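You operate a simulated robot arm through the tools that you are given. There is no shell and no other tool.

You run a simulated robot arm. Do the job below in one go: nothing can be reset, and whatever is moved stays where it is left.

TASK
Close the port valve, vent the big port, unbolt cap 95 and lift it off.
Fine: in that order; stand the cap on the bench.
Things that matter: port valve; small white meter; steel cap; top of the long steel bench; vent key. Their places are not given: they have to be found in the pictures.

It is judged by the outcome, as a careful person would: the job done as asked, and still so three seconds after it is handed in. It fails if anything else is knocked over, pushed out of place, dropped, spilled or broken. Lids that push on must go on centred and level and be pressed home; caps that screw on are set level and turned clockwise until they are tight.

THE ROBOT
A 7-joint arm with a two-finger parallel gripper, fixed in place. Base frame: the origin is at the foot of the arm, x ahead of it, y to its left, z up; the work surface is at about z = 0.86. Lengths are in m, angles in degrees, forces in N, time in s.
With the tool pointing down near the work surface it reaches from about 0.3 to 0.72 m from the base axis. Its first joint turns from -166.0 to 166.0 degrees. Payload 3.43 kg.
Tool frame: the origin (TCP) lies between the finger pads and is the grasp point; the fingertips stand 0.034 m ahead of it; z points along the fingers, y is the line along which they close. The gripper opens to 0.128 m. The fingers are 0.024 m wide and 0.012 m thick; the gripper's body (0.048 by 0.13 m) begins 0.096 m behind the TCP.
Orientation is that of the tool frame in the base frame, as [roll, pitch, yaw] about the fixed x, y, z axes, in that order (R = Rz(yaw) Ry(pitch) Rx(roll)). With the fingers straight down and closing along the base's y, the tool's x points along the base's -x, its y along +y and its z along -z.

THE INTERFACE
- The arm moves only by the tool send_rows. Its argument "plan" is a list of rows, each a list of 7 numbers: the shift along the tool's x, y, z in m, then the turn, a rotation vector about the tool's x, y, z in rad, then the gripper command, from -1 (shut) to 1 (fully open), values between in proportion. In form: [[tx, ty, tz, ax, ay, az, gripper], ...]. A call has 1 to 20 rows; each row shifts and turns the commanded pose from where the row before left it, along the tool's axes as they then stand. A row lasts 0.2 s, in which the tool goes at most 0.05 m and 8.6 degrees; a call with a longer step from one row to the next is refused whole, and so is a gripper value outside its range. Where a pose cannot be reached the arm comes as near as it can. A force on the tool above 40 N (or 10 N above the force at the start of the call, whichever is more), or a blocked arm, ends the call early, and 0.2 s more pass. The fingers move at their own pace (about 0.108 m/s each) and stop on an object; they squeeze with about 33 N. The grip force told is the motor's: it shows also when the fingers shut on nothing. Time passes only in rows, and 0.2 s behind the last, so rows that do not move let the fingers close. It gives the time, the measured TCP pose, the force on the tool (base axes), the opening and the grip force at its end, in the units of the frame above (readings bear some noise), with the torque about the TCP (base axes, N m) and any sound that the robot's microphone picked up.
- Cameras (640 x 400 px; columns grow to the right, rows downward): "scene" is fixed at [0.0493, -0.6514, 1.6336]; the picture's right is [0.83, -0.56, 0.00], its down [-0.35, -0.51, -0.79] and it looks along [0.44, 0.65, -0.62] (base axes); focal length 331 px, centre (320, 200). "wrist" rides on the gripper at [0.076, -0.011, -0.16] in the tool frame; the picture's right is [0.15, 0.99, 0.00], its down [-0.88, 0.13, -0.46] and it looks along [-0.45, 0.07, 0.89] (tool axes); focal length 234 px, centre (320, 200).
- camera(camera): a new picture of that camera. The clock stands still meanwhile.
- move_column(by): slides the trunk up (or, below 0, down) by that many m; the arm rides with it, the base frame stays. It gives what a move gives, with no picture.
- point_at(camera, pixels): for up to 12 pixels [column, row] of the newest picture of that camera ("zoom" is the newest enlarged one), the place [x, y, z] in the base frame of the surface seen there, good to about 0.002 m. The clock stands still meanwhile.
- enlarge(camera, box): a new picture of the part [left, top, right, bottom] of that camera's present view, enlarged. The clock stands still meanwhile.
- job_done(): hands the job in; it is judged then, once.

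Open the gripper and draw the arm clear of the work before you hand the job in, unless the task says otherwise.

The tools are called after "Request:" as name(argument=value, ...) on one line, values as JSON. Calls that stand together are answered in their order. send_rows: Moves the arm, as the interface text tells. Its arguments: {"type":"object","properties":{"plan":{"type":"array","items":{"type":"array","items":{"type":"number"}}}},"required":["plan"]} The other tools are called the same way: move_column (by) slides the trunk up or down; camera (camera) takes a picture; point_at (camera, pixels) gives the place of the surface under pixels of a picture; enlarge (camera, box) takes an enlarged picture of a part of a camera's view; job_done () hands the job in.

At the start:

```text
clock: 0.0
tool_pos: [0.4688, 0.0667, 1.1829]
tcp_rot: [179.9, 0.0, 179.9]
force: [0.1, -0.5, 0.0]
torque: [0.02, 0.03, 0.01]
opening: 0.128
grip_force: 0.1
trunk travel left (down, up): [-0.275, 0.049]
```

scene: 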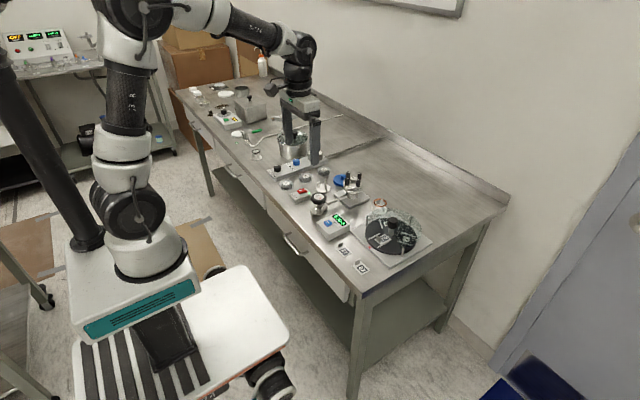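
wrist: 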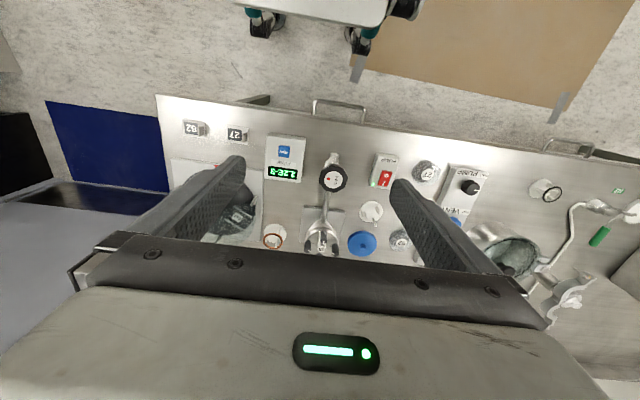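

The first pictures show a crowded bench, so I enlarge parts of the scene and wrist views to identify the valve, meter, caps and key.

Request:
enlarge(camera="scene", box=[260, 150, 440, 280])

Request:
enlarge(camera="scene", box=[170, 70, 350, 190])

Request:
enlarge(camera="wrist", box=[160, 90, 420, 260])

Request:
enlarge(camera="wrist", box=[400, 130, 640, 300])

```text
3.08 times, centred on (350, 215) of scene
```

zoom: 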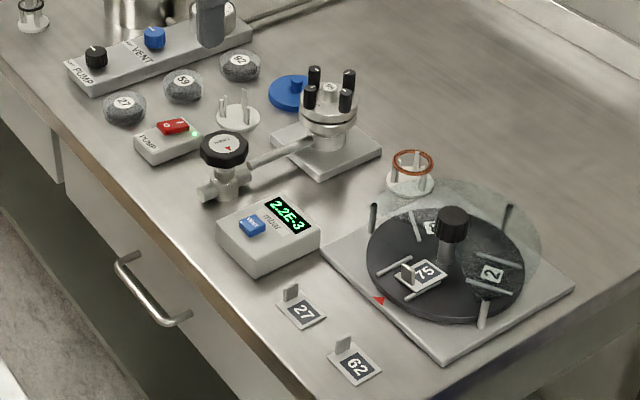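

```text
3.33 times, centred on (260, 130) of scene
```

zoom: 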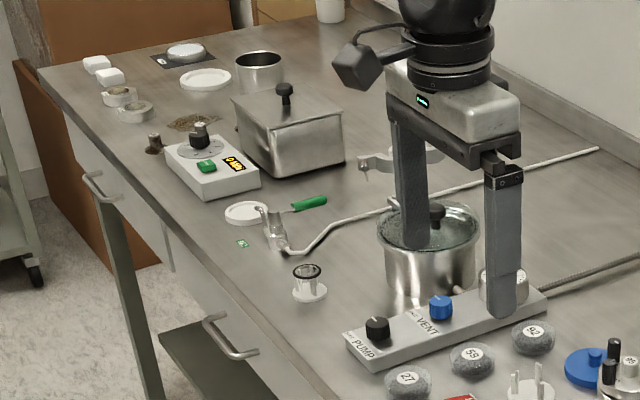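

```text
2.35 times, centred on (290, 175) of wrist
```

zoom: 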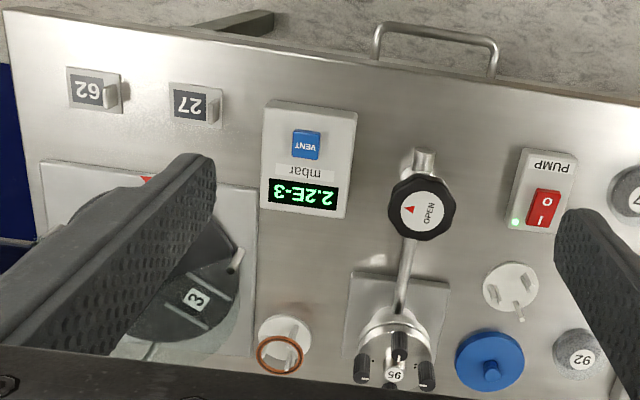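

```text
2.35 times, centred on (520, 215) of wrist
```

zoom: 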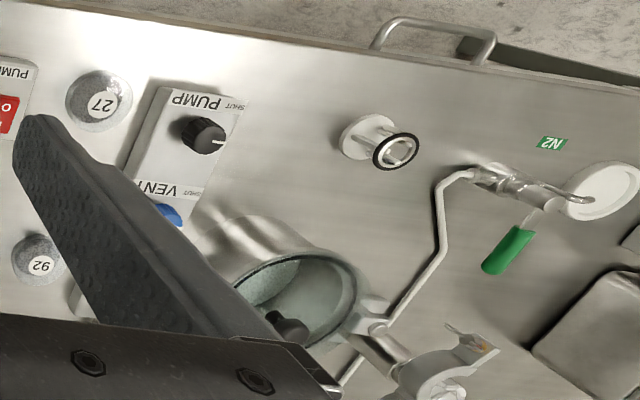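

The port with cap 95 and its black thumb bolts, the black handwheel marked OPEN, and the white meter with the blue VENT key are all in the scene. I measure their places next.

Request:
enlarge(camera="scene", box=[305, 160, 375, 245])

Request:
point_at(camera="scene", pixels=[[318, 197], [327, 223], [338, 221], [352, 178], [350, 200], [345, 240], [305, 222], [320, 212]])

Request:
enlarge(camera="wrist", box=[260, 130, 400, 260])

```text
4.71 times, centred on (340, 202) of scene
```

zoom: 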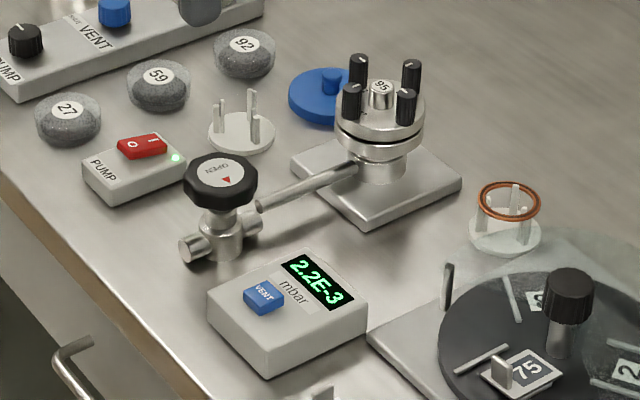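

```text
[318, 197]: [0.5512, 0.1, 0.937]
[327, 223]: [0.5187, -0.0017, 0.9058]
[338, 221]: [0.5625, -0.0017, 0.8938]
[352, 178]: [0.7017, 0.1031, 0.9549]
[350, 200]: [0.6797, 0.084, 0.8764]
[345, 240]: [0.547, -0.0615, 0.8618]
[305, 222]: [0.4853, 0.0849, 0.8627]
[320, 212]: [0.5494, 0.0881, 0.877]
```

```text
3.08 times, centred on (330, 195) of wrist
```

zoom: 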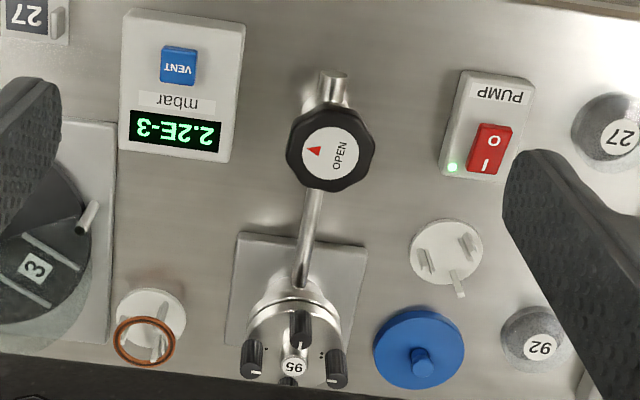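

The newest zoom (wrist) shows the wheel at about (331,148), the VENT key at (177,65) and the bolts near (253,355), (301,325), (337,365). I measure these.

Request:
point_at(camera="zoom", pixels=[[331, 148], [290, 150], [372, 150], [328, 113], [330, 182], [178, 65], [178, 48], [215, 65], [310, 230], [335, 85], [293, 366], [301, 315]])

Request:
camera(camera="wrist")

```text
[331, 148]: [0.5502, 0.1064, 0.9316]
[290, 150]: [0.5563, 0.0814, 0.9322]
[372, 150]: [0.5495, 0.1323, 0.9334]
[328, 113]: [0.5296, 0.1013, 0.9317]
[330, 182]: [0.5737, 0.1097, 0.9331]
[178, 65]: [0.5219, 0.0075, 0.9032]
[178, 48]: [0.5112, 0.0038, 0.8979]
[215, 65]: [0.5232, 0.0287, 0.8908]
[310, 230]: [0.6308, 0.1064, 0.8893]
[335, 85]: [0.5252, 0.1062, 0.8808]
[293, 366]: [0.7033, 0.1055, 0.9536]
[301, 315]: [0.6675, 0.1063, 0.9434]
```

```text
taken
```

wrist: 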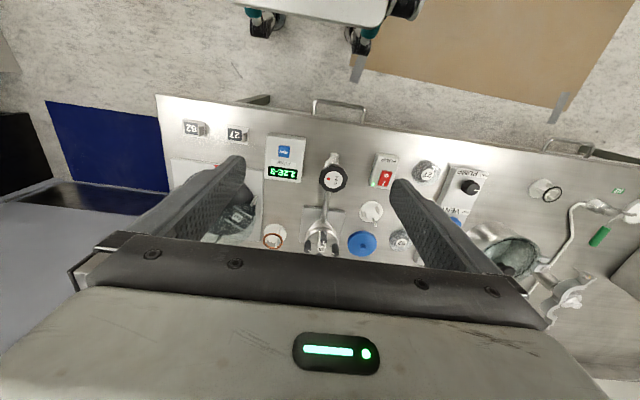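

The wheel centre comes out near (0.551, 0.106, 0.932), about 0.052 across. I move closer to get a sharper view of it.

Request:
send_rows(plan=[[-0.015, 0.02, 0.03, 0, 0, 0, 1], [-0.015, 0.02, 0.03, 0, 0, 0, 1], [-0.01, 0, 0.02, 0, 0, 0, 1]])

Request:
camera(camera="wrist")

Request:
enlarge(camera="wrist", box=[220, 100, 400, 260])

```text
clock: 0.8
tool_pos: [0.5077, 0.1088, 1.1033]
tcp_rot: [180.0, 0.0, 179.9]
force: [0.6, -0.2, -0.3]
torque: [-0.03, 0.03, 0.02]
opening: 0.1283
grip_force: 0.2
trunk travel left (down, up): [-0.275, 0.049]
```

```text
taken
```

wrist: 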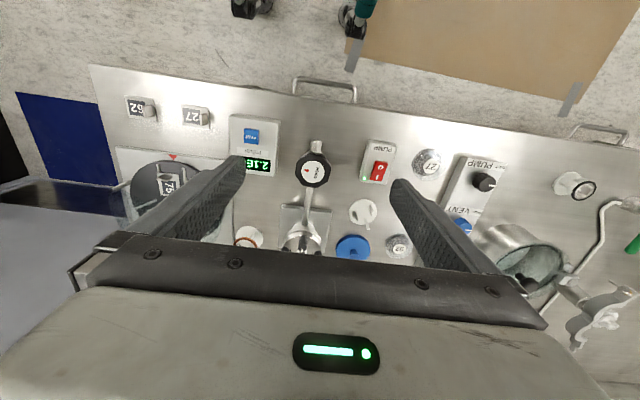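

```text
2.50 times, centred on (310, 180) of wrist
```

zoom: 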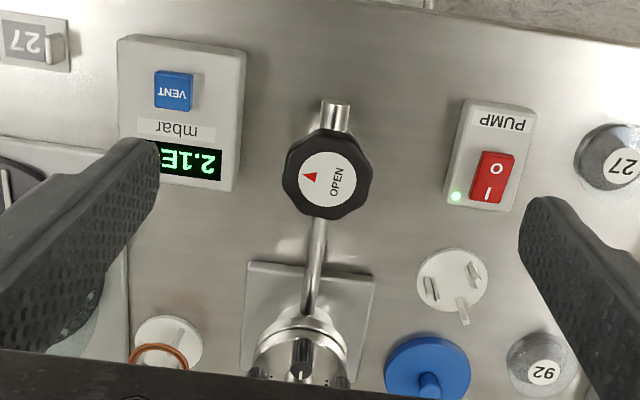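

The wheel is clear to grip from above. I move over it at partial opening, stopping about 2 cm above before going down around it.

Request:
send_rows(plan=[[-0.022, -0.001, 0.03, 0, 0, 0, 0.25], [-0.022, -0.001, 0.03, 0, 0, 0, 0.25], [0, 0, 0.03, 0, 0, 0, 0.25], [0, 0, 0.013, 0, 0, 0, 0.25]])

Request:
camera(camera="wrist")

Request:
enlarge(camera="scene", box=[270, 140, 390, 240])

```text
clock: 1.8
tool_pos: [0.5538, 0.1049, 0.9983]
tcp_rot: [180.0, 0.0, -180.0]
force: [0.4, -0.1, 1.1]
torque: [0.02, 0.01, -0.02]
opening: 0.0799
grip_force: 0.1
trunk travel left (down, up): [-0.275, 0.049]
```

```text
taken
```

wrist: 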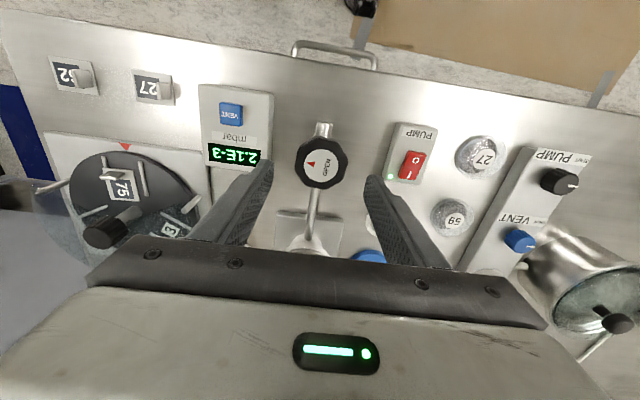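

```text
4.00 times, centred on (330, 190) of scene
```

zoom: 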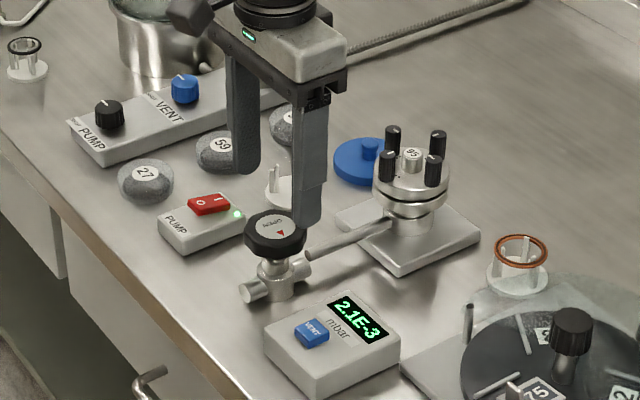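

I re-measure the wheel rim from this closer wrist view (rim about columns 298–347, rows 141–187).

Request:
point_at(camera="wrist", pixels=[[301, 163], [344, 163], [322, 143], [322, 183], [322, 163], [308, 150], [336, 178], [229, 113], [229, 105], [321, 131], [312, 205]])

```text
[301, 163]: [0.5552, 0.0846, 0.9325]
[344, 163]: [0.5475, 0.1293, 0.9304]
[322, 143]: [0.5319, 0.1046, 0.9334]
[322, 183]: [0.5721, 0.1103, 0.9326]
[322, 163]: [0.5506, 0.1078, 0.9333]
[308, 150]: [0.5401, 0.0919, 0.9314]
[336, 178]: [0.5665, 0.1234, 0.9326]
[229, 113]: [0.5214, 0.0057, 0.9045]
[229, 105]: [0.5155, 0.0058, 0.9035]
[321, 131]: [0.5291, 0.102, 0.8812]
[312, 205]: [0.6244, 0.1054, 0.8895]
```

Wheel centre is (0.5517, 0.107), top at 0.933. I go down to TCP z ≈ 0.940 (tips ≈ 0.906, above the pipe at 0.89) and close on the rim.

Request:
send_rows(plan=[[0.001, 0.0023, 0.03, 0, 0, 0, 0.25], [0, 0, 0.03, 0, 0, 0, 0.25], [0, 0, 0, 0, 0, 0, -0.5], [0, 0, 0, 0, 0, 0, -1], [0, 0, 0, 0, 0, 0, -1]])

Request:
enlarge(camera="scene", box=[270, 140, 390, 240])

Request:
camera(camera="wrist")

```text
clock: 3.0
tool_pos: [0.5531, 0.1054, 0.9366]
tcp_rot: [-180.0, -0.1, -180.0]
force: [0.5, -3.5, -10.0]
torque: [-0.14, -1.18, 0.01]
opening: 0.0538
grip_force: 45.0
trunk travel left (down, up): [-0.275, 0.049]
```

```text
4.00 times, centred on (330, 190) of scene
```

zoom: 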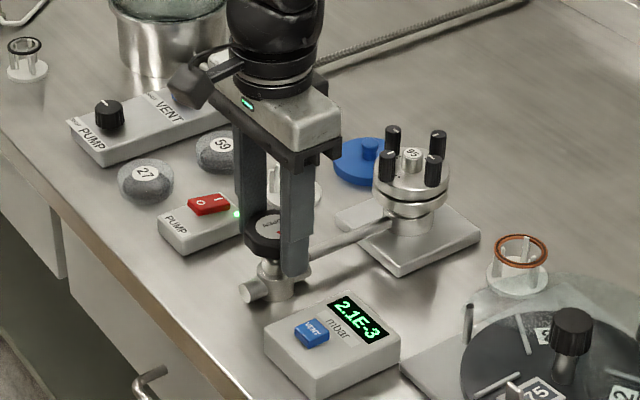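

```text
taken
```

wrist: 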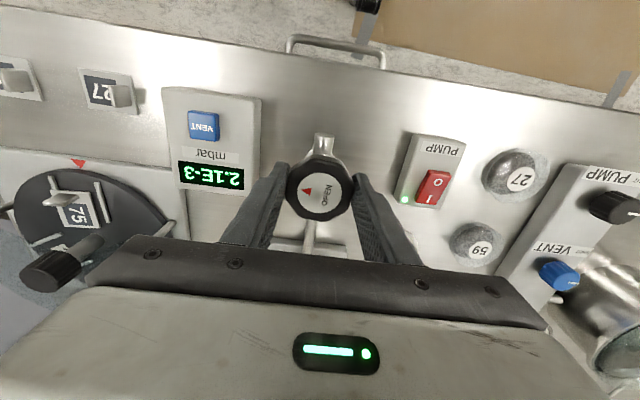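

The grip is on (opening 0.054). I turn clockwise seen from above (positive about the tool's z), a little at first, to feel the torque.

Request:
send_rows(plan=[[0, 0, 0, 0, 0, 0.1, -1], [0, 0, 0, 0, 0, 0.1, -1], [0, 0, 0, 0, 0, 0.1, -1], [0, 0, 0, 0, 0, 0.1, -1], [0, 0, 0, 0, 0, 0.1, -1]])

Request:
camera(camera="wrist")

```text
clock: 4.2
tool_pos: [0.5525, 0.1059, 0.9374]
tcp_rot: [-179.9, 0.0, 151.1]
force: [12.0, -6.8, -25.6]
torque: [0.27, 0.39, 0.04]
opening: 0.0539
grip_force: 44.6
trunk travel left (down, up): [-0.275, 0.049]
```

```text
taken
```

wrist: 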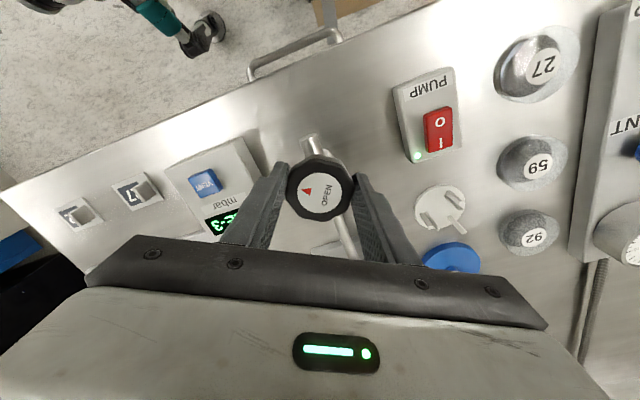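

The wheel turned with the fingers and the torque is low. The stem pulls the tool down a bit (−25 N), so I follow downward slightly while turning on.

Request:
send_rows(plan=[[-0.001, -0.0003, 0.002, 0, 0, 0, -1], [0, 0, 0.0003, 0, 0, 0.12, -1], [0, 0, 0.0003, 0, 0, 0.12, -1], [0, 0, 0.0003, 0, 0, 0.12, -1], [0, 0, 0.0003, 0, 0, 0.12, -1], [0, 0, 0.0003, 0, 0, 0.12, -1]])

Request:
camera(camera="wrist")

Request:
enlarge(camera="scene", box=[270, 140, 390, 240])

```text
clock: 5.6
tool_pos: [0.554, 0.106, 0.9362]
tcp_rot: [179.5, -0.1, 116.9]
force: [9.1, 0.4, 15.5]
torque: [-0.18, 0.91, 0.02]
opening: 0.0537
grip_force: 45.0
trunk travel left (down, up): [-0.275, 0.049]
```

```text
taken
```

wrist: 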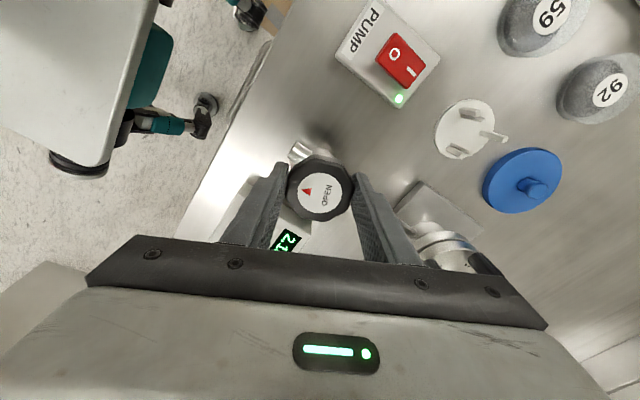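

```text
4.00 times, centred on (330, 190) of scene
```

zoom: 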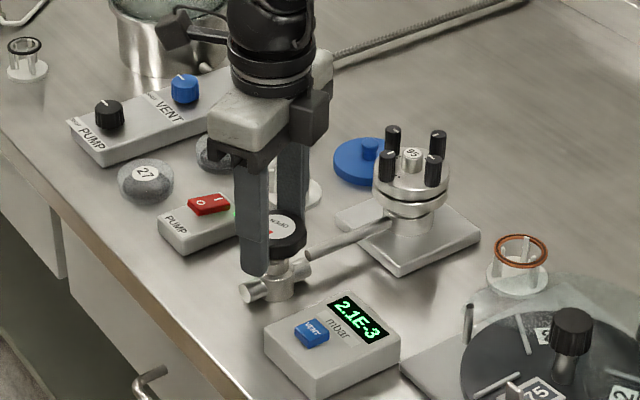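

About 63° turned so far, no turning resistance yet. I carry on clockwise, easing up by 1 mm.

Request:
send_rows(plan=[[0, 0, -0.001, 0, 0, 0.12, -1], [0, 0, 0, 0, 0, 0.12, -1], [0, 0, 0, 0, 0, 0.12, -1], [0, 0, 0, 0, 0, 0.12, -1], [0, 0, 0, 0, 0, 0.12, -1], [0, 0, 0, 0, 0, 0.12, -1]])

Request:
camera(camera="wrist")

Request:
enlarge(camera="scene", box=[270, 140, 390, 240])

```text
clock: 7.0
tool_pos: [0.5564, 0.1081, 0.9362]
tcp_rot: [179.7, -0.2, 75.6]
force: [20.4, 7.6, 5.3]
torque: [-0.75, -0.65, 0.09]
opening: 0.0536
grip_force: 44.7
trunk travel left (down, up): [-0.275, 0.049]
```

```text
taken
```

wrist: 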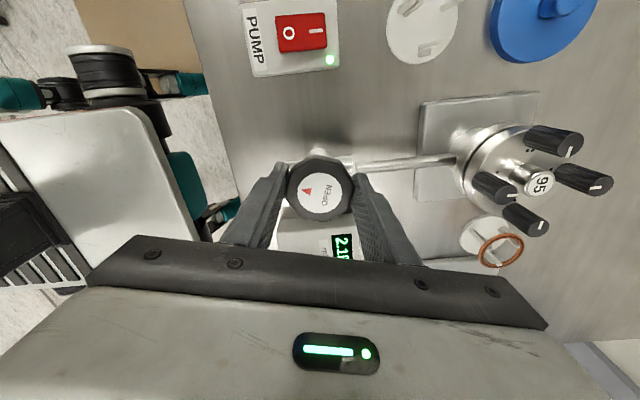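

```text
4.00 times, centred on (330, 190) of scene
```

zoom: 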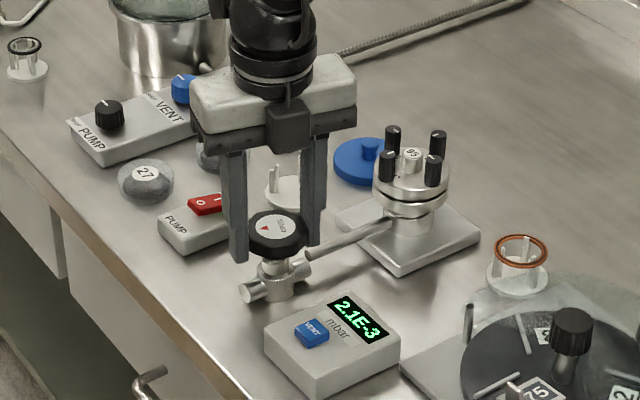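

The wheel follows (arrow turned ~104°), but a side force of 20 N in +x shows I am slightly off-centre. I shift about 3 mm to relieve it and keep turning.

Request:
send_rows(plan=[[0.0017, 0.0027, 0, 0, 0, 0, -1], [0, 0, 0, 0, 0, 0.12, -1], [0, 0, 0, 0, 0, 0.12, -1], [0, 0, 0, 0, 0, 0.12, -1], [0, 0, 0, 0, 0, 0.12, -1], [0, 0, 0, 0, 0, 0.12, -1]])

Request:
camera(camera="wrist")

Request:
enlarge(camera="scene", box=[270, 140, 390, 240])

```text
clock: 8.4
tool_pos: [0.5572, 0.1065, 0.9366]
tcp_rot: [180.0, -0.1, 41.0]
force: [16.2, -2.2, 14.2]
torque: [-0.74, 0.23, 0.07]
opening: 0.0538
grip_force: 45.1
trunk travel left (down, up): [-0.275, 0.049]
```

```text
taken
```

wrist: 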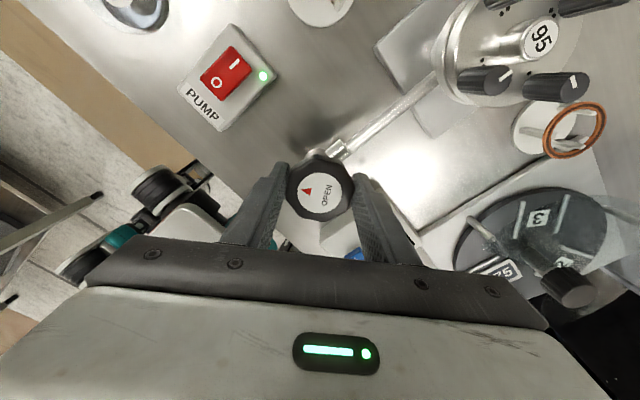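

```text
4.00 times, centred on (330, 190) of scene
```

zoom: 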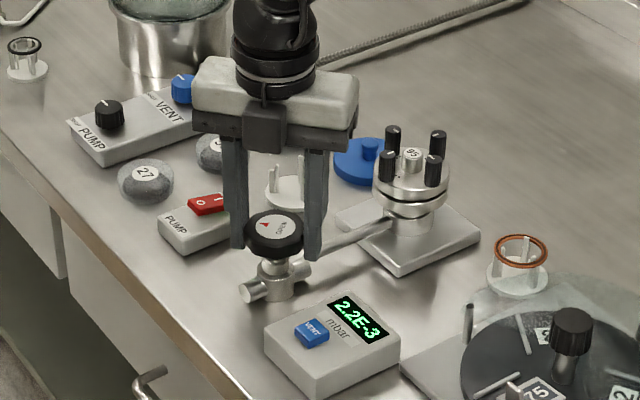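

Turned ~139° with no stop felt yet. I keep turning, again with a small relief shift toward +x.

Request:
send_rows(plan=[[0.0015, 0.0013, -0.001, 0, 0, 0.06, -1], [0, 0, 0, 0, 0, 0.12, -1], [0, 0, 0, 0, 0, 0.12, -1], [0, 0, 0, 0, 0, 0.12, -1], [0, 0, 0, 0, 0, 0.12, -1], [0, 0, 0, 0, 0, 0.12, -1]])

Request:
camera(camera="wrist")

Request:
enlarge(camera="scene", box=[270, 140, 390, 240])

```text
clock: 9.8
tool_pos: [0.5589, 0.1052, 0.9367]
tcp_rot: [179.9, 0.1, 3.4]
force: [8.5, -19.7, 1.0]
torque: [-0.47, 0.18, 1.33]
opening: 0.0537
grip_force: 45.5
trunk travel left (down, up): [-0.275, 0.049]
```

```text
taken
```

wrist: 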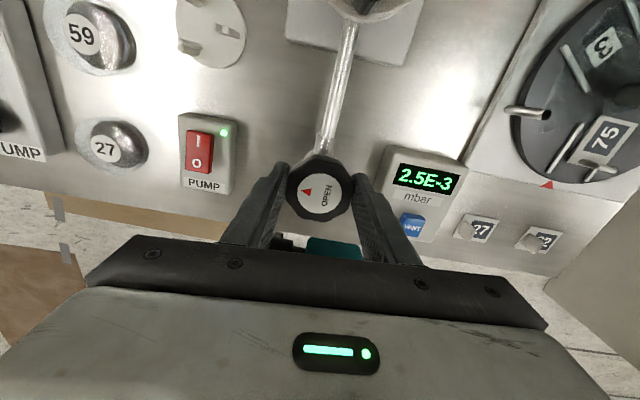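

```text
4.00 times, centred on (330, 190) of scene
```

zoom: 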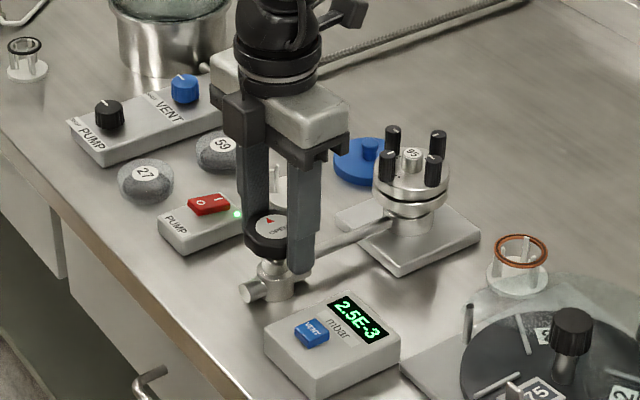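

Torque has jumped to 1.33 N m and the meter now creeps up (2.5E-3), so the wheel is at its stop. I press it a touch further to be sure it is seated.

Request:
send_rows(plan=[[0, 0, 0, 0, 0, 0.05, -1], [0, 0, 0, 0, 0, 0.05, -1]])

Request:
camera(camera="wrist")

```text
clock: 10.4
tool_pos: [0.5577, 0.1052, 0.9372]
tcp_rot: [179.9, 0.1, -2.4]
force: [11.4, -24.2, -3.2]
torque: [-0.12, -0.17, 1.19]
opening: 0.0541
grip_force: 45.4
trunk travel left (down, up): [-0.275, 0.049]
```

```text
taken
```

wrist: 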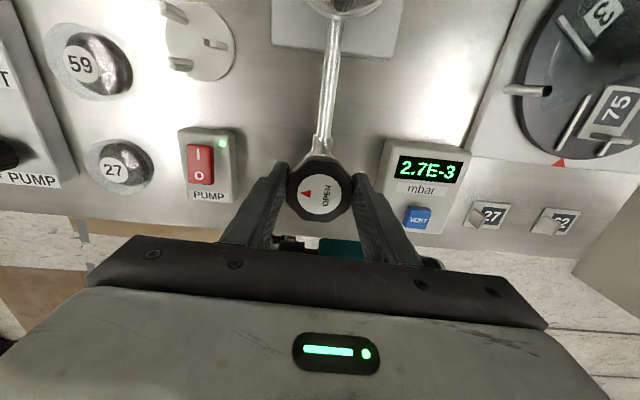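

Torque remains about 1.2 N m while the tool went another 6°. I check whether the wheel still turns or the fingers slip with a further small turn.

Request:
enlarge(camera="wrist", box=[270, 140, 370, 230])

Request:
send_rows(plan=[[0, 0, 0, 0, 0, 0.08, -1], [0, 0, 0, 0, 0, 0.08, -1]])

Request:
enlarge(camera="wrist", box=[270, 140, 370, 230])

Request:
enlarge(camera="scene", box=[270, 140, 390, 240])

```text
4.44 times, centred on (320, 185) of wrist
```

zoom: 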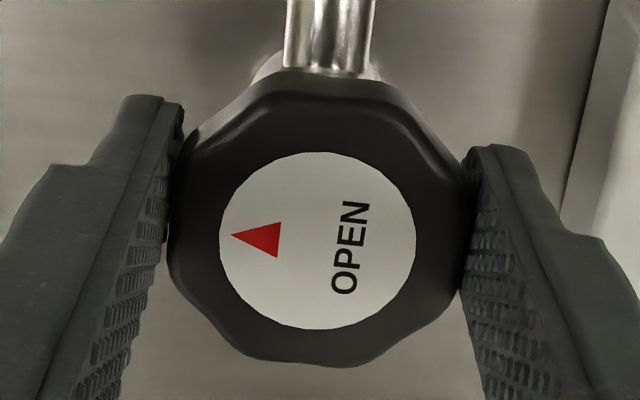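

```text
clock: 11.0
tool_pos: [0.5573, 0.1053, 0.9367]
tcp_rot: [179.9, 0.1, -11.5]
force: [4.6, -24.8, -3.3]
torque: [-0.3, -0.14, 0.94]
opening: 0.0531
grip_force: 45.3
trunk travel left (down, up): [-0.275, 0.049]
```

```text
4.44 times, centred on (320, 185) of wrist
```

zoom: 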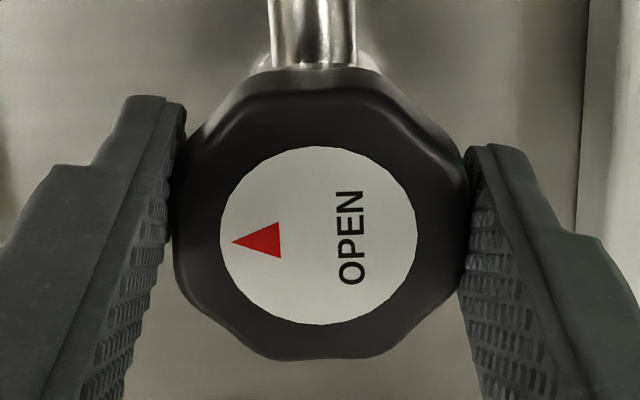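

```text
4.00 times, centred on (330, 190) of scene
```

zoom: 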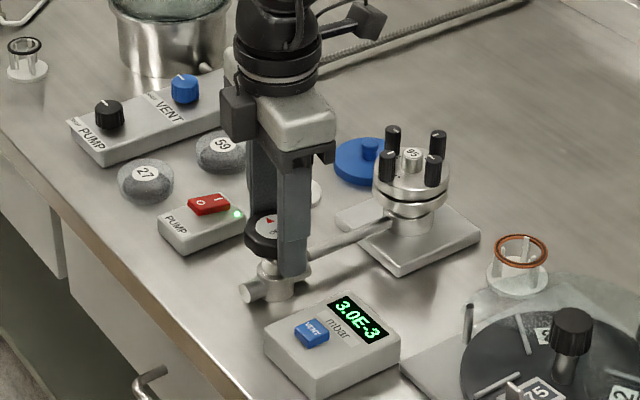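

The label slipped ~8° in the fingers while the torque stayed: the wheel is hard on its stop after about half a turn, and the meter rises slowly (3.0E-3) as an isolated port would. I release, rise and look.

Request:
send_rows(plan=[[0, 0, 0, 0, 0, 0, 0.25], [0, 0, 0, 0, 0, 0, 0.25], [0, 0, -0.03, 0, 0, 0, 0.25], [0, 0, -0.04, 0, 0, 0, 0.25], [0, 0, -0.04, 0, 0, 0, 0.25]])

Request:
camera(camera="wrist")

Request:
enlarge(camera="scene", box=[270, 140, 390, 240])

```text
clock: 12.2
tool_pos: [0.5549, 0.1091, 1.0474]
tcp_rot: [-180.0, 0.0, -11.4]
force: [0.1, 0.0, 0.2]
torque: [0.02, 0.02, 0.02]
opening: 0.0802
grip_force: 0.1
trunk travel left (down, up): [-0.275, 0.049]
```

```text
taken
```

wrist: 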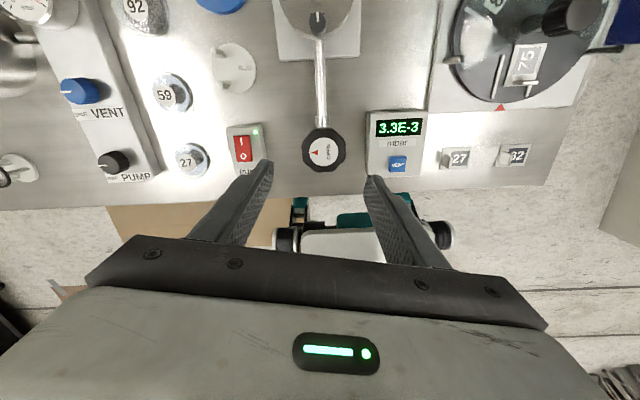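

```text
4.00 times, centred on (330, 190) of scene
```

zoom: 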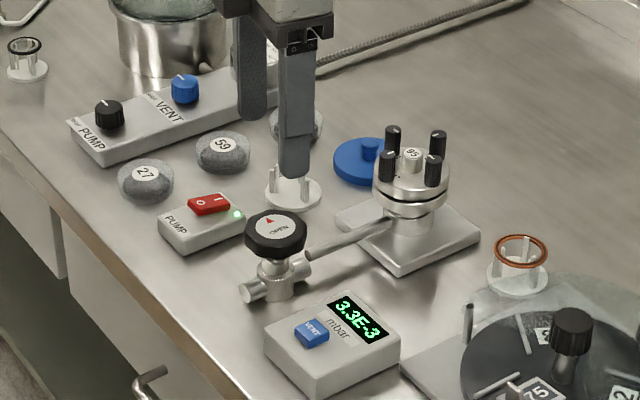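

The wheel stays where I left it and the pressure rises only slowly. I close the fingers and wind the wrist back to its starting angle.

Request:
send_rows(plan=[[0, 0, 0, 0, 0, -0.149, -1], [0, 0, 0, 0, 0, -0.149, -1], [0, 0, 0, 0, 0, -0.149, -1], [0, 0, 0, 0, 0, -0.149, -1], [0, 0, 0, 0, 0, -0.149, -1], [0, 0, 0, 0, 0, -0.149, -1], [0, 0, 0, 0, 0, -0.149, -1], [0, 0, 0, 0, 0, -0.149, -1], [0, 0, 0, 0, 0, -0.149, -1], [0, 0, 0, 0, 0, -0.149, -1], [0, 0, 0, 0, 0, -0.149, -1], [0, 0, 0, 0, 0, -0.149, -1], [0, 0, 0, 0, 0, -0.149, -1], [0, 0, 0, 0, 0, -0.149, -1], [0, 0, 0, 0, 0, -0.149, -1], [0, 0, 0, 0, 0, -0.149, -1], [0, 0, 0, 0, 0, -0.149, -1], [0, 0, 0, 0, 0, -0.149, -1], [0, 0, 0, 0, 0, -0.149, -1], [0, 0, 0, 0, 0, -0.149, -1]])

Request:
send_rows(plan=[[0, 0, 0, 0, 0, -0.12, -1], [0, 0, 0, 0, 0, -0.12, -1], [0, 0, 0, 0, 0, -0.12, -1]])

Request:
camera(camera="wrist")

```text
clock: 16.4
tool_pos: [0.5572, 0.1078, 1.0488]
tcp_rot: [-180.0, 0.0, 159.5]
force: [0.3, 0.2, -0.3]
torque: [-0.01, 0.03, -0.03]
opening: 0.0
grip_force: 32.8
trunk travel left (down, up): [-0.275, 0.049]
```

```text
clock: 17.2
tool_pos: [0.5574, 0.1071, 1.0472]
tcp_rot: [-179.9, 0.0, -179.9]
force: [0.9, 0.4, 0.5]
torque: [0.0, 0.0, -0.02]
opening: 0.0
grip_force: 33.2
trunk travel left (down, up): [-0.275, 0.049]
```

```text
taken
```

wrist: 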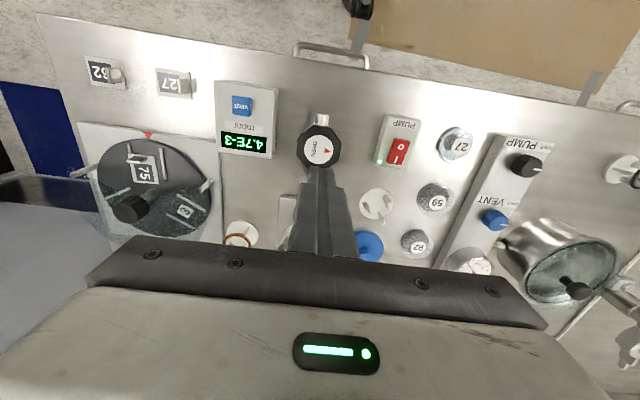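

The meter reads 4.7E-3. I measure the VENT key at wrist (242,105) and in an enlarged view.

Request:
enlarge(camera="wrist", box=[200, 70, 300, 165])

Request:
point_at(camera="wrist", pixels=[[242, 104], [236, 104], [248, 104], [242, 99], [242, 110], [225, 90], [270, 150]])

```text
4.21 times, centred on (250, 118) of wrist
```

zoom: 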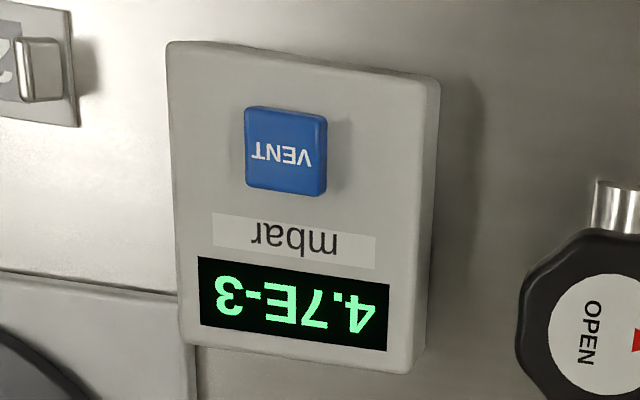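

```text
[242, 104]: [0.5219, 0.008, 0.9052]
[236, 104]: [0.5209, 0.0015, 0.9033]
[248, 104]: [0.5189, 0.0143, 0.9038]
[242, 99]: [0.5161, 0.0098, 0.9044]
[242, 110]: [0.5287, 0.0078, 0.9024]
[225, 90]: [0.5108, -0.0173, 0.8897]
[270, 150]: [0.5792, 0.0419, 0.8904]
```

The key's top centre is (0.521, 0.008, 0.9045). I move above it with closed fingers (contact expected at TCP z ≈ 0.9385), stopping 15 mm short to check.

Request:
send_rows(plan=[[0.0117, -0.0332, 0.01, 0, 0, 0, -1], [0.0117, -0.0332, 0.01, 0, 0, 0, -1], [0.0117, -0.0332, 0.01, 0, 0, 0, -1], [0, 0, 0.04, 0, 0, 0, -1], [0, 0, 0.023, 0, 0, 0, -1]])

Request:
enlarge(camera="scene", box=[290, 180, 390, 270])

Request:
camera(camera="wrist")

```text
clock: 18.4
tool_pos: [0.525, 0.0061, 0.9555]
tcp_rot: [179.9, 0.0, 180.0]
force: [0.3, -0.3, 0.1]
torque: [0.02, 0.04, -0.01]
opening: 0.0
grip_force: 32.5
trunk travel left (down, up): [-0.275, 0.049]
```

```text
4.44 times, centred on (340, 225) of scene
```

zoom: 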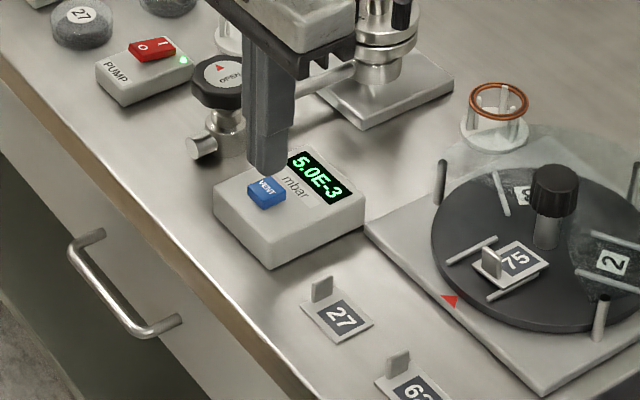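

```text
taken
```

wrist: 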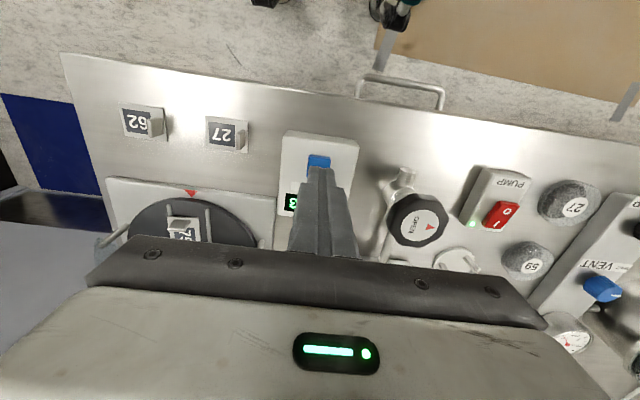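

The fingers stand over the key. I centre 3 mm and press down in small steps, watching the force.

Request:
send_rows(plan=[[0.003, 0.001, 0.01, 0, 0, 0, -1], [0, 0, 0.006, 0, 0, 0, -1], [0, 0, 0.002, 0, 0, 0, -1], [0, 0, 0.001, 0, 0, 0, -1], [0, 0, 0.001, 0, 0, 0, -1]])

Request:
enlarge(camera="scene", box=[290, 180, 390, 270])

```text
clock: 19.6
tool_pos: [0.5198, 0.0088, 0.9358]
tcp_rot: [-180.0, -0.1, 180.0]
force: [-1.2, 0.0, 0.8]
torque: [-0.01, 0.01, 0.0]
opening: 0.0
grip_force: 33.0
trunk travel left (down, up): [-0.275, 0.049]
heard: click
```

```text
4.44 times, centred on (340, 225) of scene
```

zoom: 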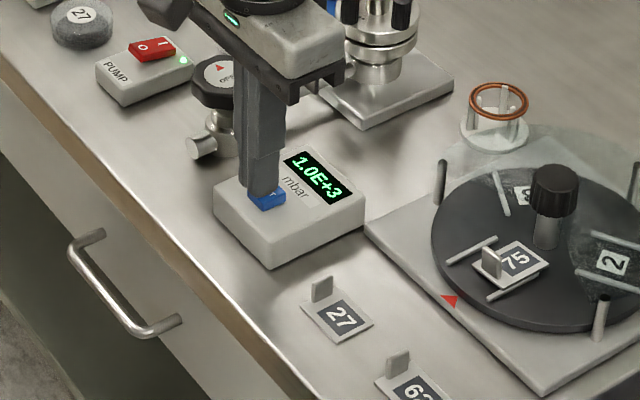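

A click was heard and the meter reads 1.0E+3 mbar. I lift off the key straight up and check that the reading holds.

Request:
send_rows(plan=[[0, 0, -0.02, 0, 0, 0, -1], [0, 0, -0.045, 0, 0, 0, -1], [0, 0, -0.045, 0, 0, 0, -1], [-0.01, 0.045, -0.02, 0, 0, 0, -1], [-0.01, 0.045, 0, 0, 0, 0, -1]])

Request:
enlarge(camera="scene", box=[290, 150, 410, 260])

Request:
camera(camera="wrist")

Request:
enlarge(camera="scene", box=[330, 165, 380, 210])

```text
refused: row 4 steps farther than a row can; nothing moved
```

```text
3.64 times, centred on (350, 205) of scene
```

zoom: 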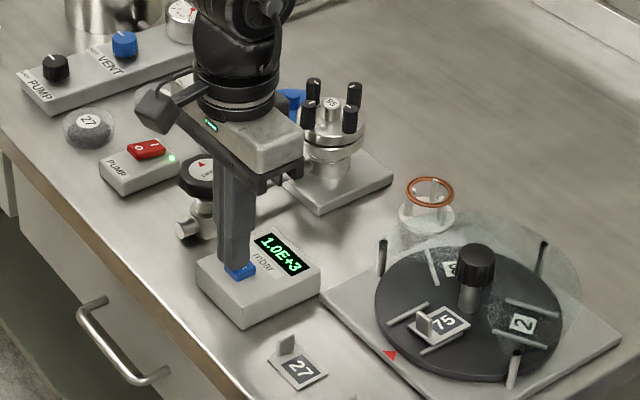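

```text
taken
```

wrist: 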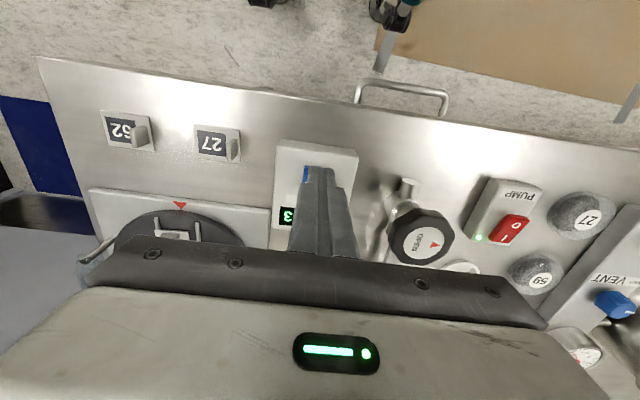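

```text
8.89 times, centred on (355, 188) of scene
```

zoom: 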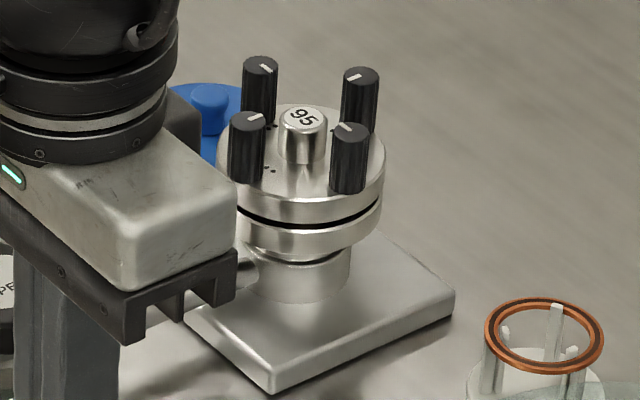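

One row was too long and nothing moved. I repeat the lift with shorter steps.

Request:
send_rows(plan=[[0, 0, -0.02, 0, 0, 0, -1], [0, 0, -0.045, 0, 0, 0, -1], [0, 0, -0.045, 0, 0, 0, -1], [-0.01, 0.035, -0.02, 0, 0, 0, -1], [-0.01, 0.035, 0, 0, 0, 0, 1]])

Request:
enlarge(camera="scene", box=[290, 150, 410, 260])

Request:
camera(camera="wrist")

Request:
enlarge(camera="scene", box=[330, 165, 380, 210])

```text
clock: 20.8
tool_pos: [0.5419, 0.08, 1.0661]
tcp_rot: [-180.0, 0.0, -180.0]
force: [0.8, -0.4, -0.2]
torque: [0.01, -0.02, -0.04]
opening: 0.0809
grip_force: 0.0
trunk travel left (down, up): [-0.275, 0.049]
```

```text
3.64 times, centred on (350, 205) of scene
```

zoom: 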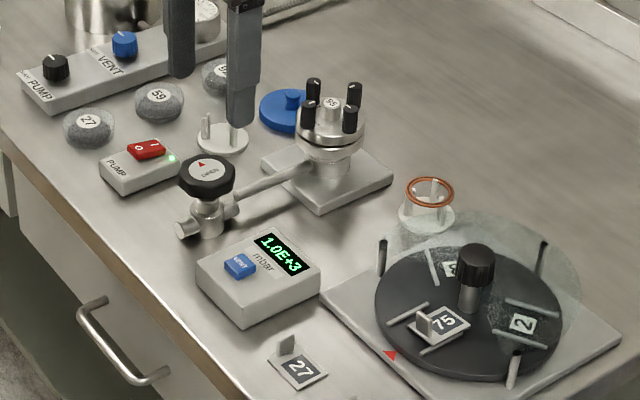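

```text
taken
```

wrist: 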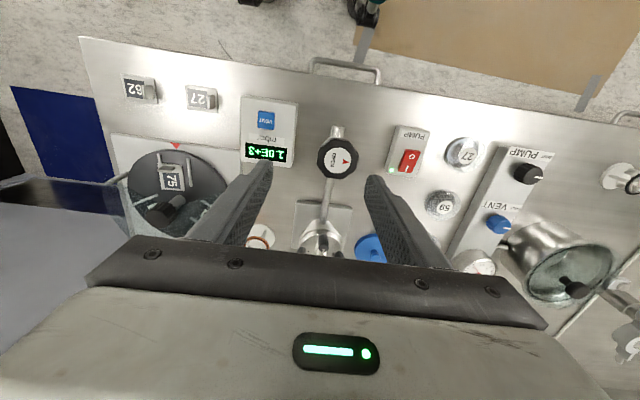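

```text
8.89 times, centred on (355, 188) of scene
```

zoom: 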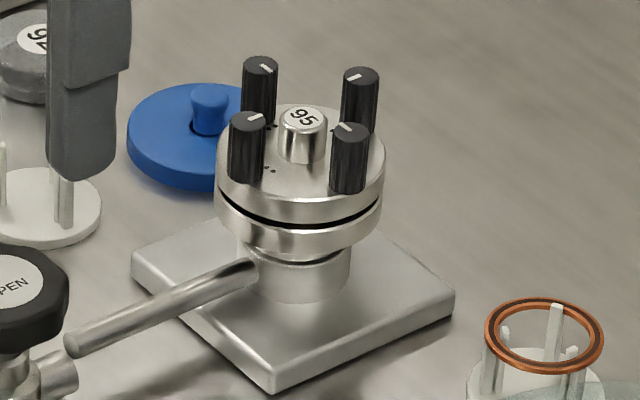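

The meter holds 1.0E+3. I measure the four bolt heads, the centre post and the cap in the newest zoom.

Request:
point_at(camera="zoom", pixels=[[259, 64], [360, 74], [247, 119], [349, 129], [302, 115], [222, 160], [380, 175], [245, 175], [350, 185], [303, 155], [300, 275], [220, 225]])

Request:
send_rows(plan=[[-0.02, 0.01, -0.03, 0, 0, 0, 1], [-0.02, 0.015, -0.03, 0, 0, 0, 1]])

Request:
camera(camera="wrist")

```text
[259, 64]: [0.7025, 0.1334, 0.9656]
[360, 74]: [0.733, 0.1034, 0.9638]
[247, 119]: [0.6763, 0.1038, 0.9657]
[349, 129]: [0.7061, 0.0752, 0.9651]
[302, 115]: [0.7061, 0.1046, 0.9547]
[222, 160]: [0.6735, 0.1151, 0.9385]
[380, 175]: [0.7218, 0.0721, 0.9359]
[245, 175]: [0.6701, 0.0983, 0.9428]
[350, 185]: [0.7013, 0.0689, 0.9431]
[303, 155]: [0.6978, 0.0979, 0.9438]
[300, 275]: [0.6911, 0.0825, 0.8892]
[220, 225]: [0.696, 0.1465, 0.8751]
```

```text
clock: 21.4
tool_pos: [0.5817, 0.1056, 1.1256]
tcp_rot: [-180.0, 0.0, 180.0]
force: [0.0, -0.8, 0.7]
torque: [0.03, -0.03, 0.01]
opening: 0.128
grip_force: 0.0
trunk travel left (down, up): [-0.275, 0.049]
```

```text
taken
```

wrist: 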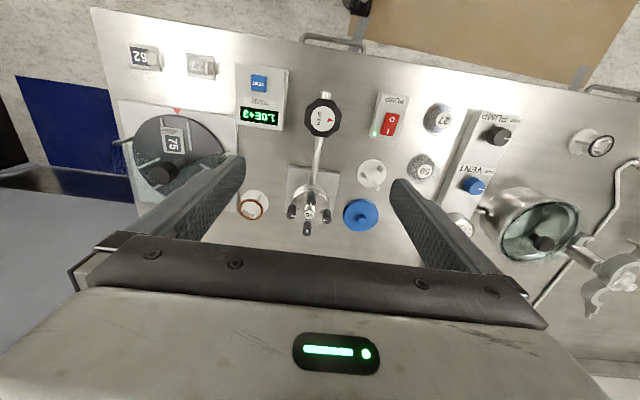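

Bolt heads are at (0.676,0.104), (0.7025,0.133), (0.733,0.103), (0.706,0.075), tops at 0.965, with the centre post top at 0.955. I enlarge the top view of the cap at wrist (308,207).

Request:
enlarge(camera="wrist", box=[275, 175, 345, 240])

Request:
enlarge(camera="scene", box=[338, 168, 368, 190])

```text
6.15 times, centred on (310, 208) of wrist
```

zoom: 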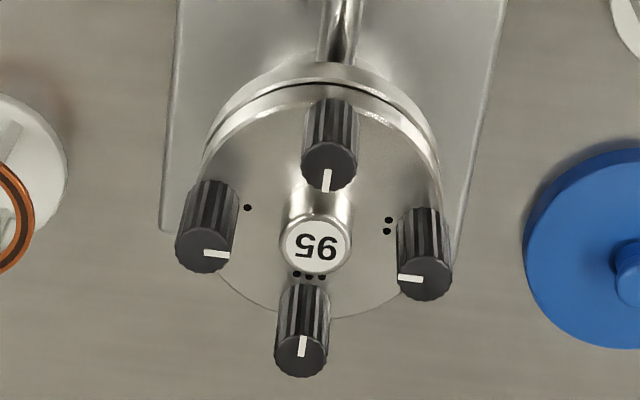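

```text
16.00 times, centred on (353, 179) of scene
```

zoom: 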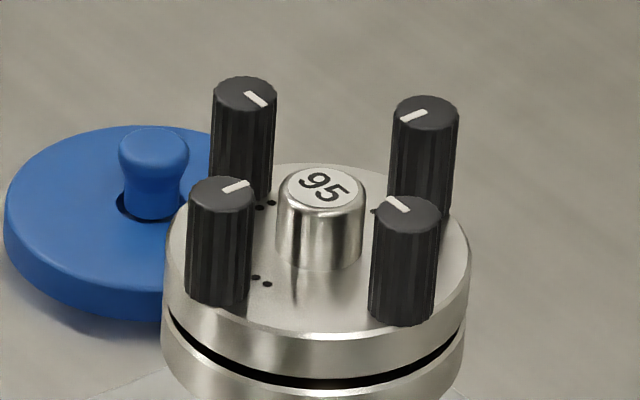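

Each bolt carries index dots (1 at −y, 2 at +y, 3 far, so 4 near), a star order, and I will loosen them in that order. I wind the wrist clockwise by half a turn first, so there is a long counter-clockwise stroke available.

Request:
send_rows(plan=[[0, 0, 0, 0, 0, 0.15, -0.5], [0, 0, 0, 0, 0, 0.15, -0.5], [0, 0, 0, 0, 0, 0.15, -0.5], [0, 0, 0, 0, 0, 0.15, -0.5], [0, 0, 0, 0, 0, 0.15, -0.5], [0, 0, 0, 0, 0, 0.15, -0.5], [0, 0, 0, 0, 0, 0.15, -0.5], [0, 0, 0, 0, 0, 0.15, -0.5], [0, 0, 0, 0, 0, 0.15, -0.5], [0, 0, 0, 0, 0, 0.15, -0.5], [0, 0, 0, 0, 0, 0.15, -0.5], [0, 0, 0, 0, 0, 0.15, -0.5], [0, 0, 0, 0, 0, 0.15, -0.5], [0, 0, 0, 0, 0, 0.15, -0.5], [0, 0, 0, 0, 0, 0.15, -0.5], [0, 0, 0, 0, 0, 0.15, -0.5], [0, 0, 0, 0, 0, 0.15, -0.5], [0, 0, 0, 0, 0, 0.15, -0.5], [0, 0, 0, 0, 0, 0.15, -0.5], [0, 0, 0, 0, 0, 0.15, -0.5]])

Request:
send_rows(plan=[[0.02, 0, 0, 0, 0, 0.07, -0.5], [0.03, 0.01, 0.02, 0, 0, 0.0716, -0.5], [0.04, 0.01, 0.02, 0, 0, 0, -0.5], [0.035, 0.01, 0.02, 0, 0, 0, -0.5]])

Request:
camera(camera="wrist")

```text
clock: 25.6
tool_pos: [0.5808, 0.1037, 1.1246]
tcp_rot: [-180.0, 0.0, 7.9]
force: [0.1, 0.2, 0.0]
torque: [-0.02, -0.02, 0.02]
opening: 0.0323
grip_force: 0.0
trunk travel left (down, up): [-0.275, 0.049]
```

```text
clock: 26.6
tool_pos: [0.704, 0.0799, 1.0642]
tcp_rot: [179.9, 0.0, 0.1]
force: [0.2, -0.4, 0.1]
torque: [-0.03, -0.02, 0.02]
opening: 0.0318
grip_force: 0.2
trunk travel left (down, up): [-0.275, 0.049]
```

```text
taken
```

wrist: 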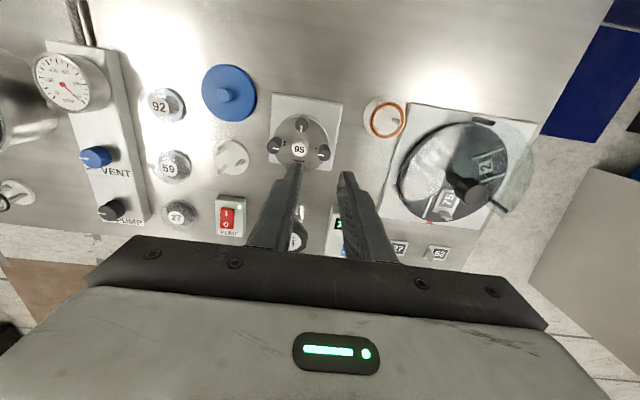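

From above at z 1.064 the cap is at wrist (300,148). I re-measure the knob tops from this view.

Request:
enlarge(camera="wrist", box=[250, 100, 350, 190])

Request:
enlarge(camera="scene", box=[320, 140, 390, 200])

```text
4.44 times, centred on (300, 145) of wrist
```

zoom: 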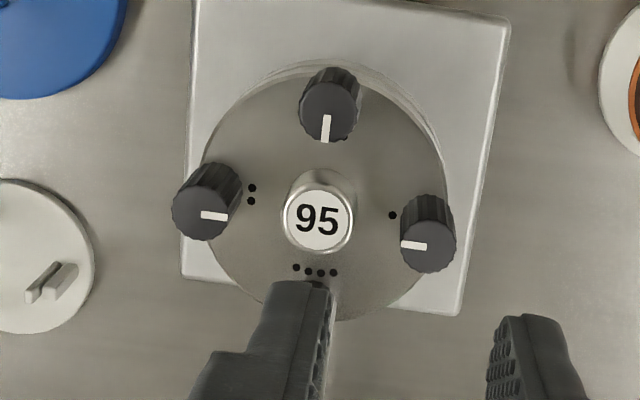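

```text
6.67 times, centred on (355, 170) of scene
```

zoom: 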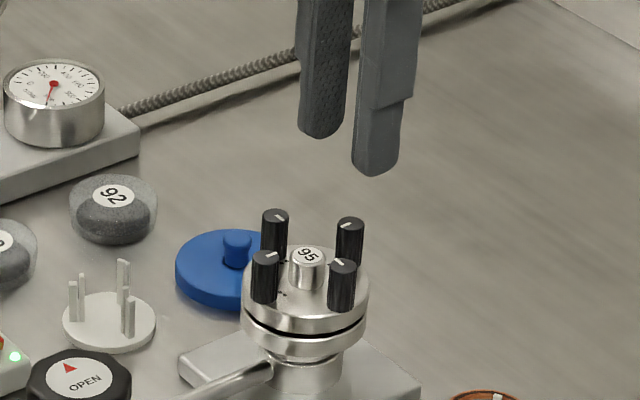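

I measure the knob tops through the wrist view: knob 1 (324,155), knob 2 (274,149), knob 3 (302,126), post (299,149.5).

Request:
point_at(camera="wrist", pixels=[[324, 154], [327, 154], [321, 154], [274, 149], [271, 149], [278, 149], [302, 124], [302, 122], [302, 129], [299, 149], [294, 149], [305, 149]])

```text
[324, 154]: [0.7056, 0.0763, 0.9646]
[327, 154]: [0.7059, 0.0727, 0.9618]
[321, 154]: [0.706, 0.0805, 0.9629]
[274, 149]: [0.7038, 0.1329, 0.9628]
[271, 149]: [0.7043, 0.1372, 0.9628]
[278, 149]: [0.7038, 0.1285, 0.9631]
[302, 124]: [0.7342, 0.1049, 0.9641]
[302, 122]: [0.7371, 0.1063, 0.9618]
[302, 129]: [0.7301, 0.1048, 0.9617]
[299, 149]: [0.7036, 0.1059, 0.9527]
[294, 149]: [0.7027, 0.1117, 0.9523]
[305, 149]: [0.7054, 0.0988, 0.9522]
```

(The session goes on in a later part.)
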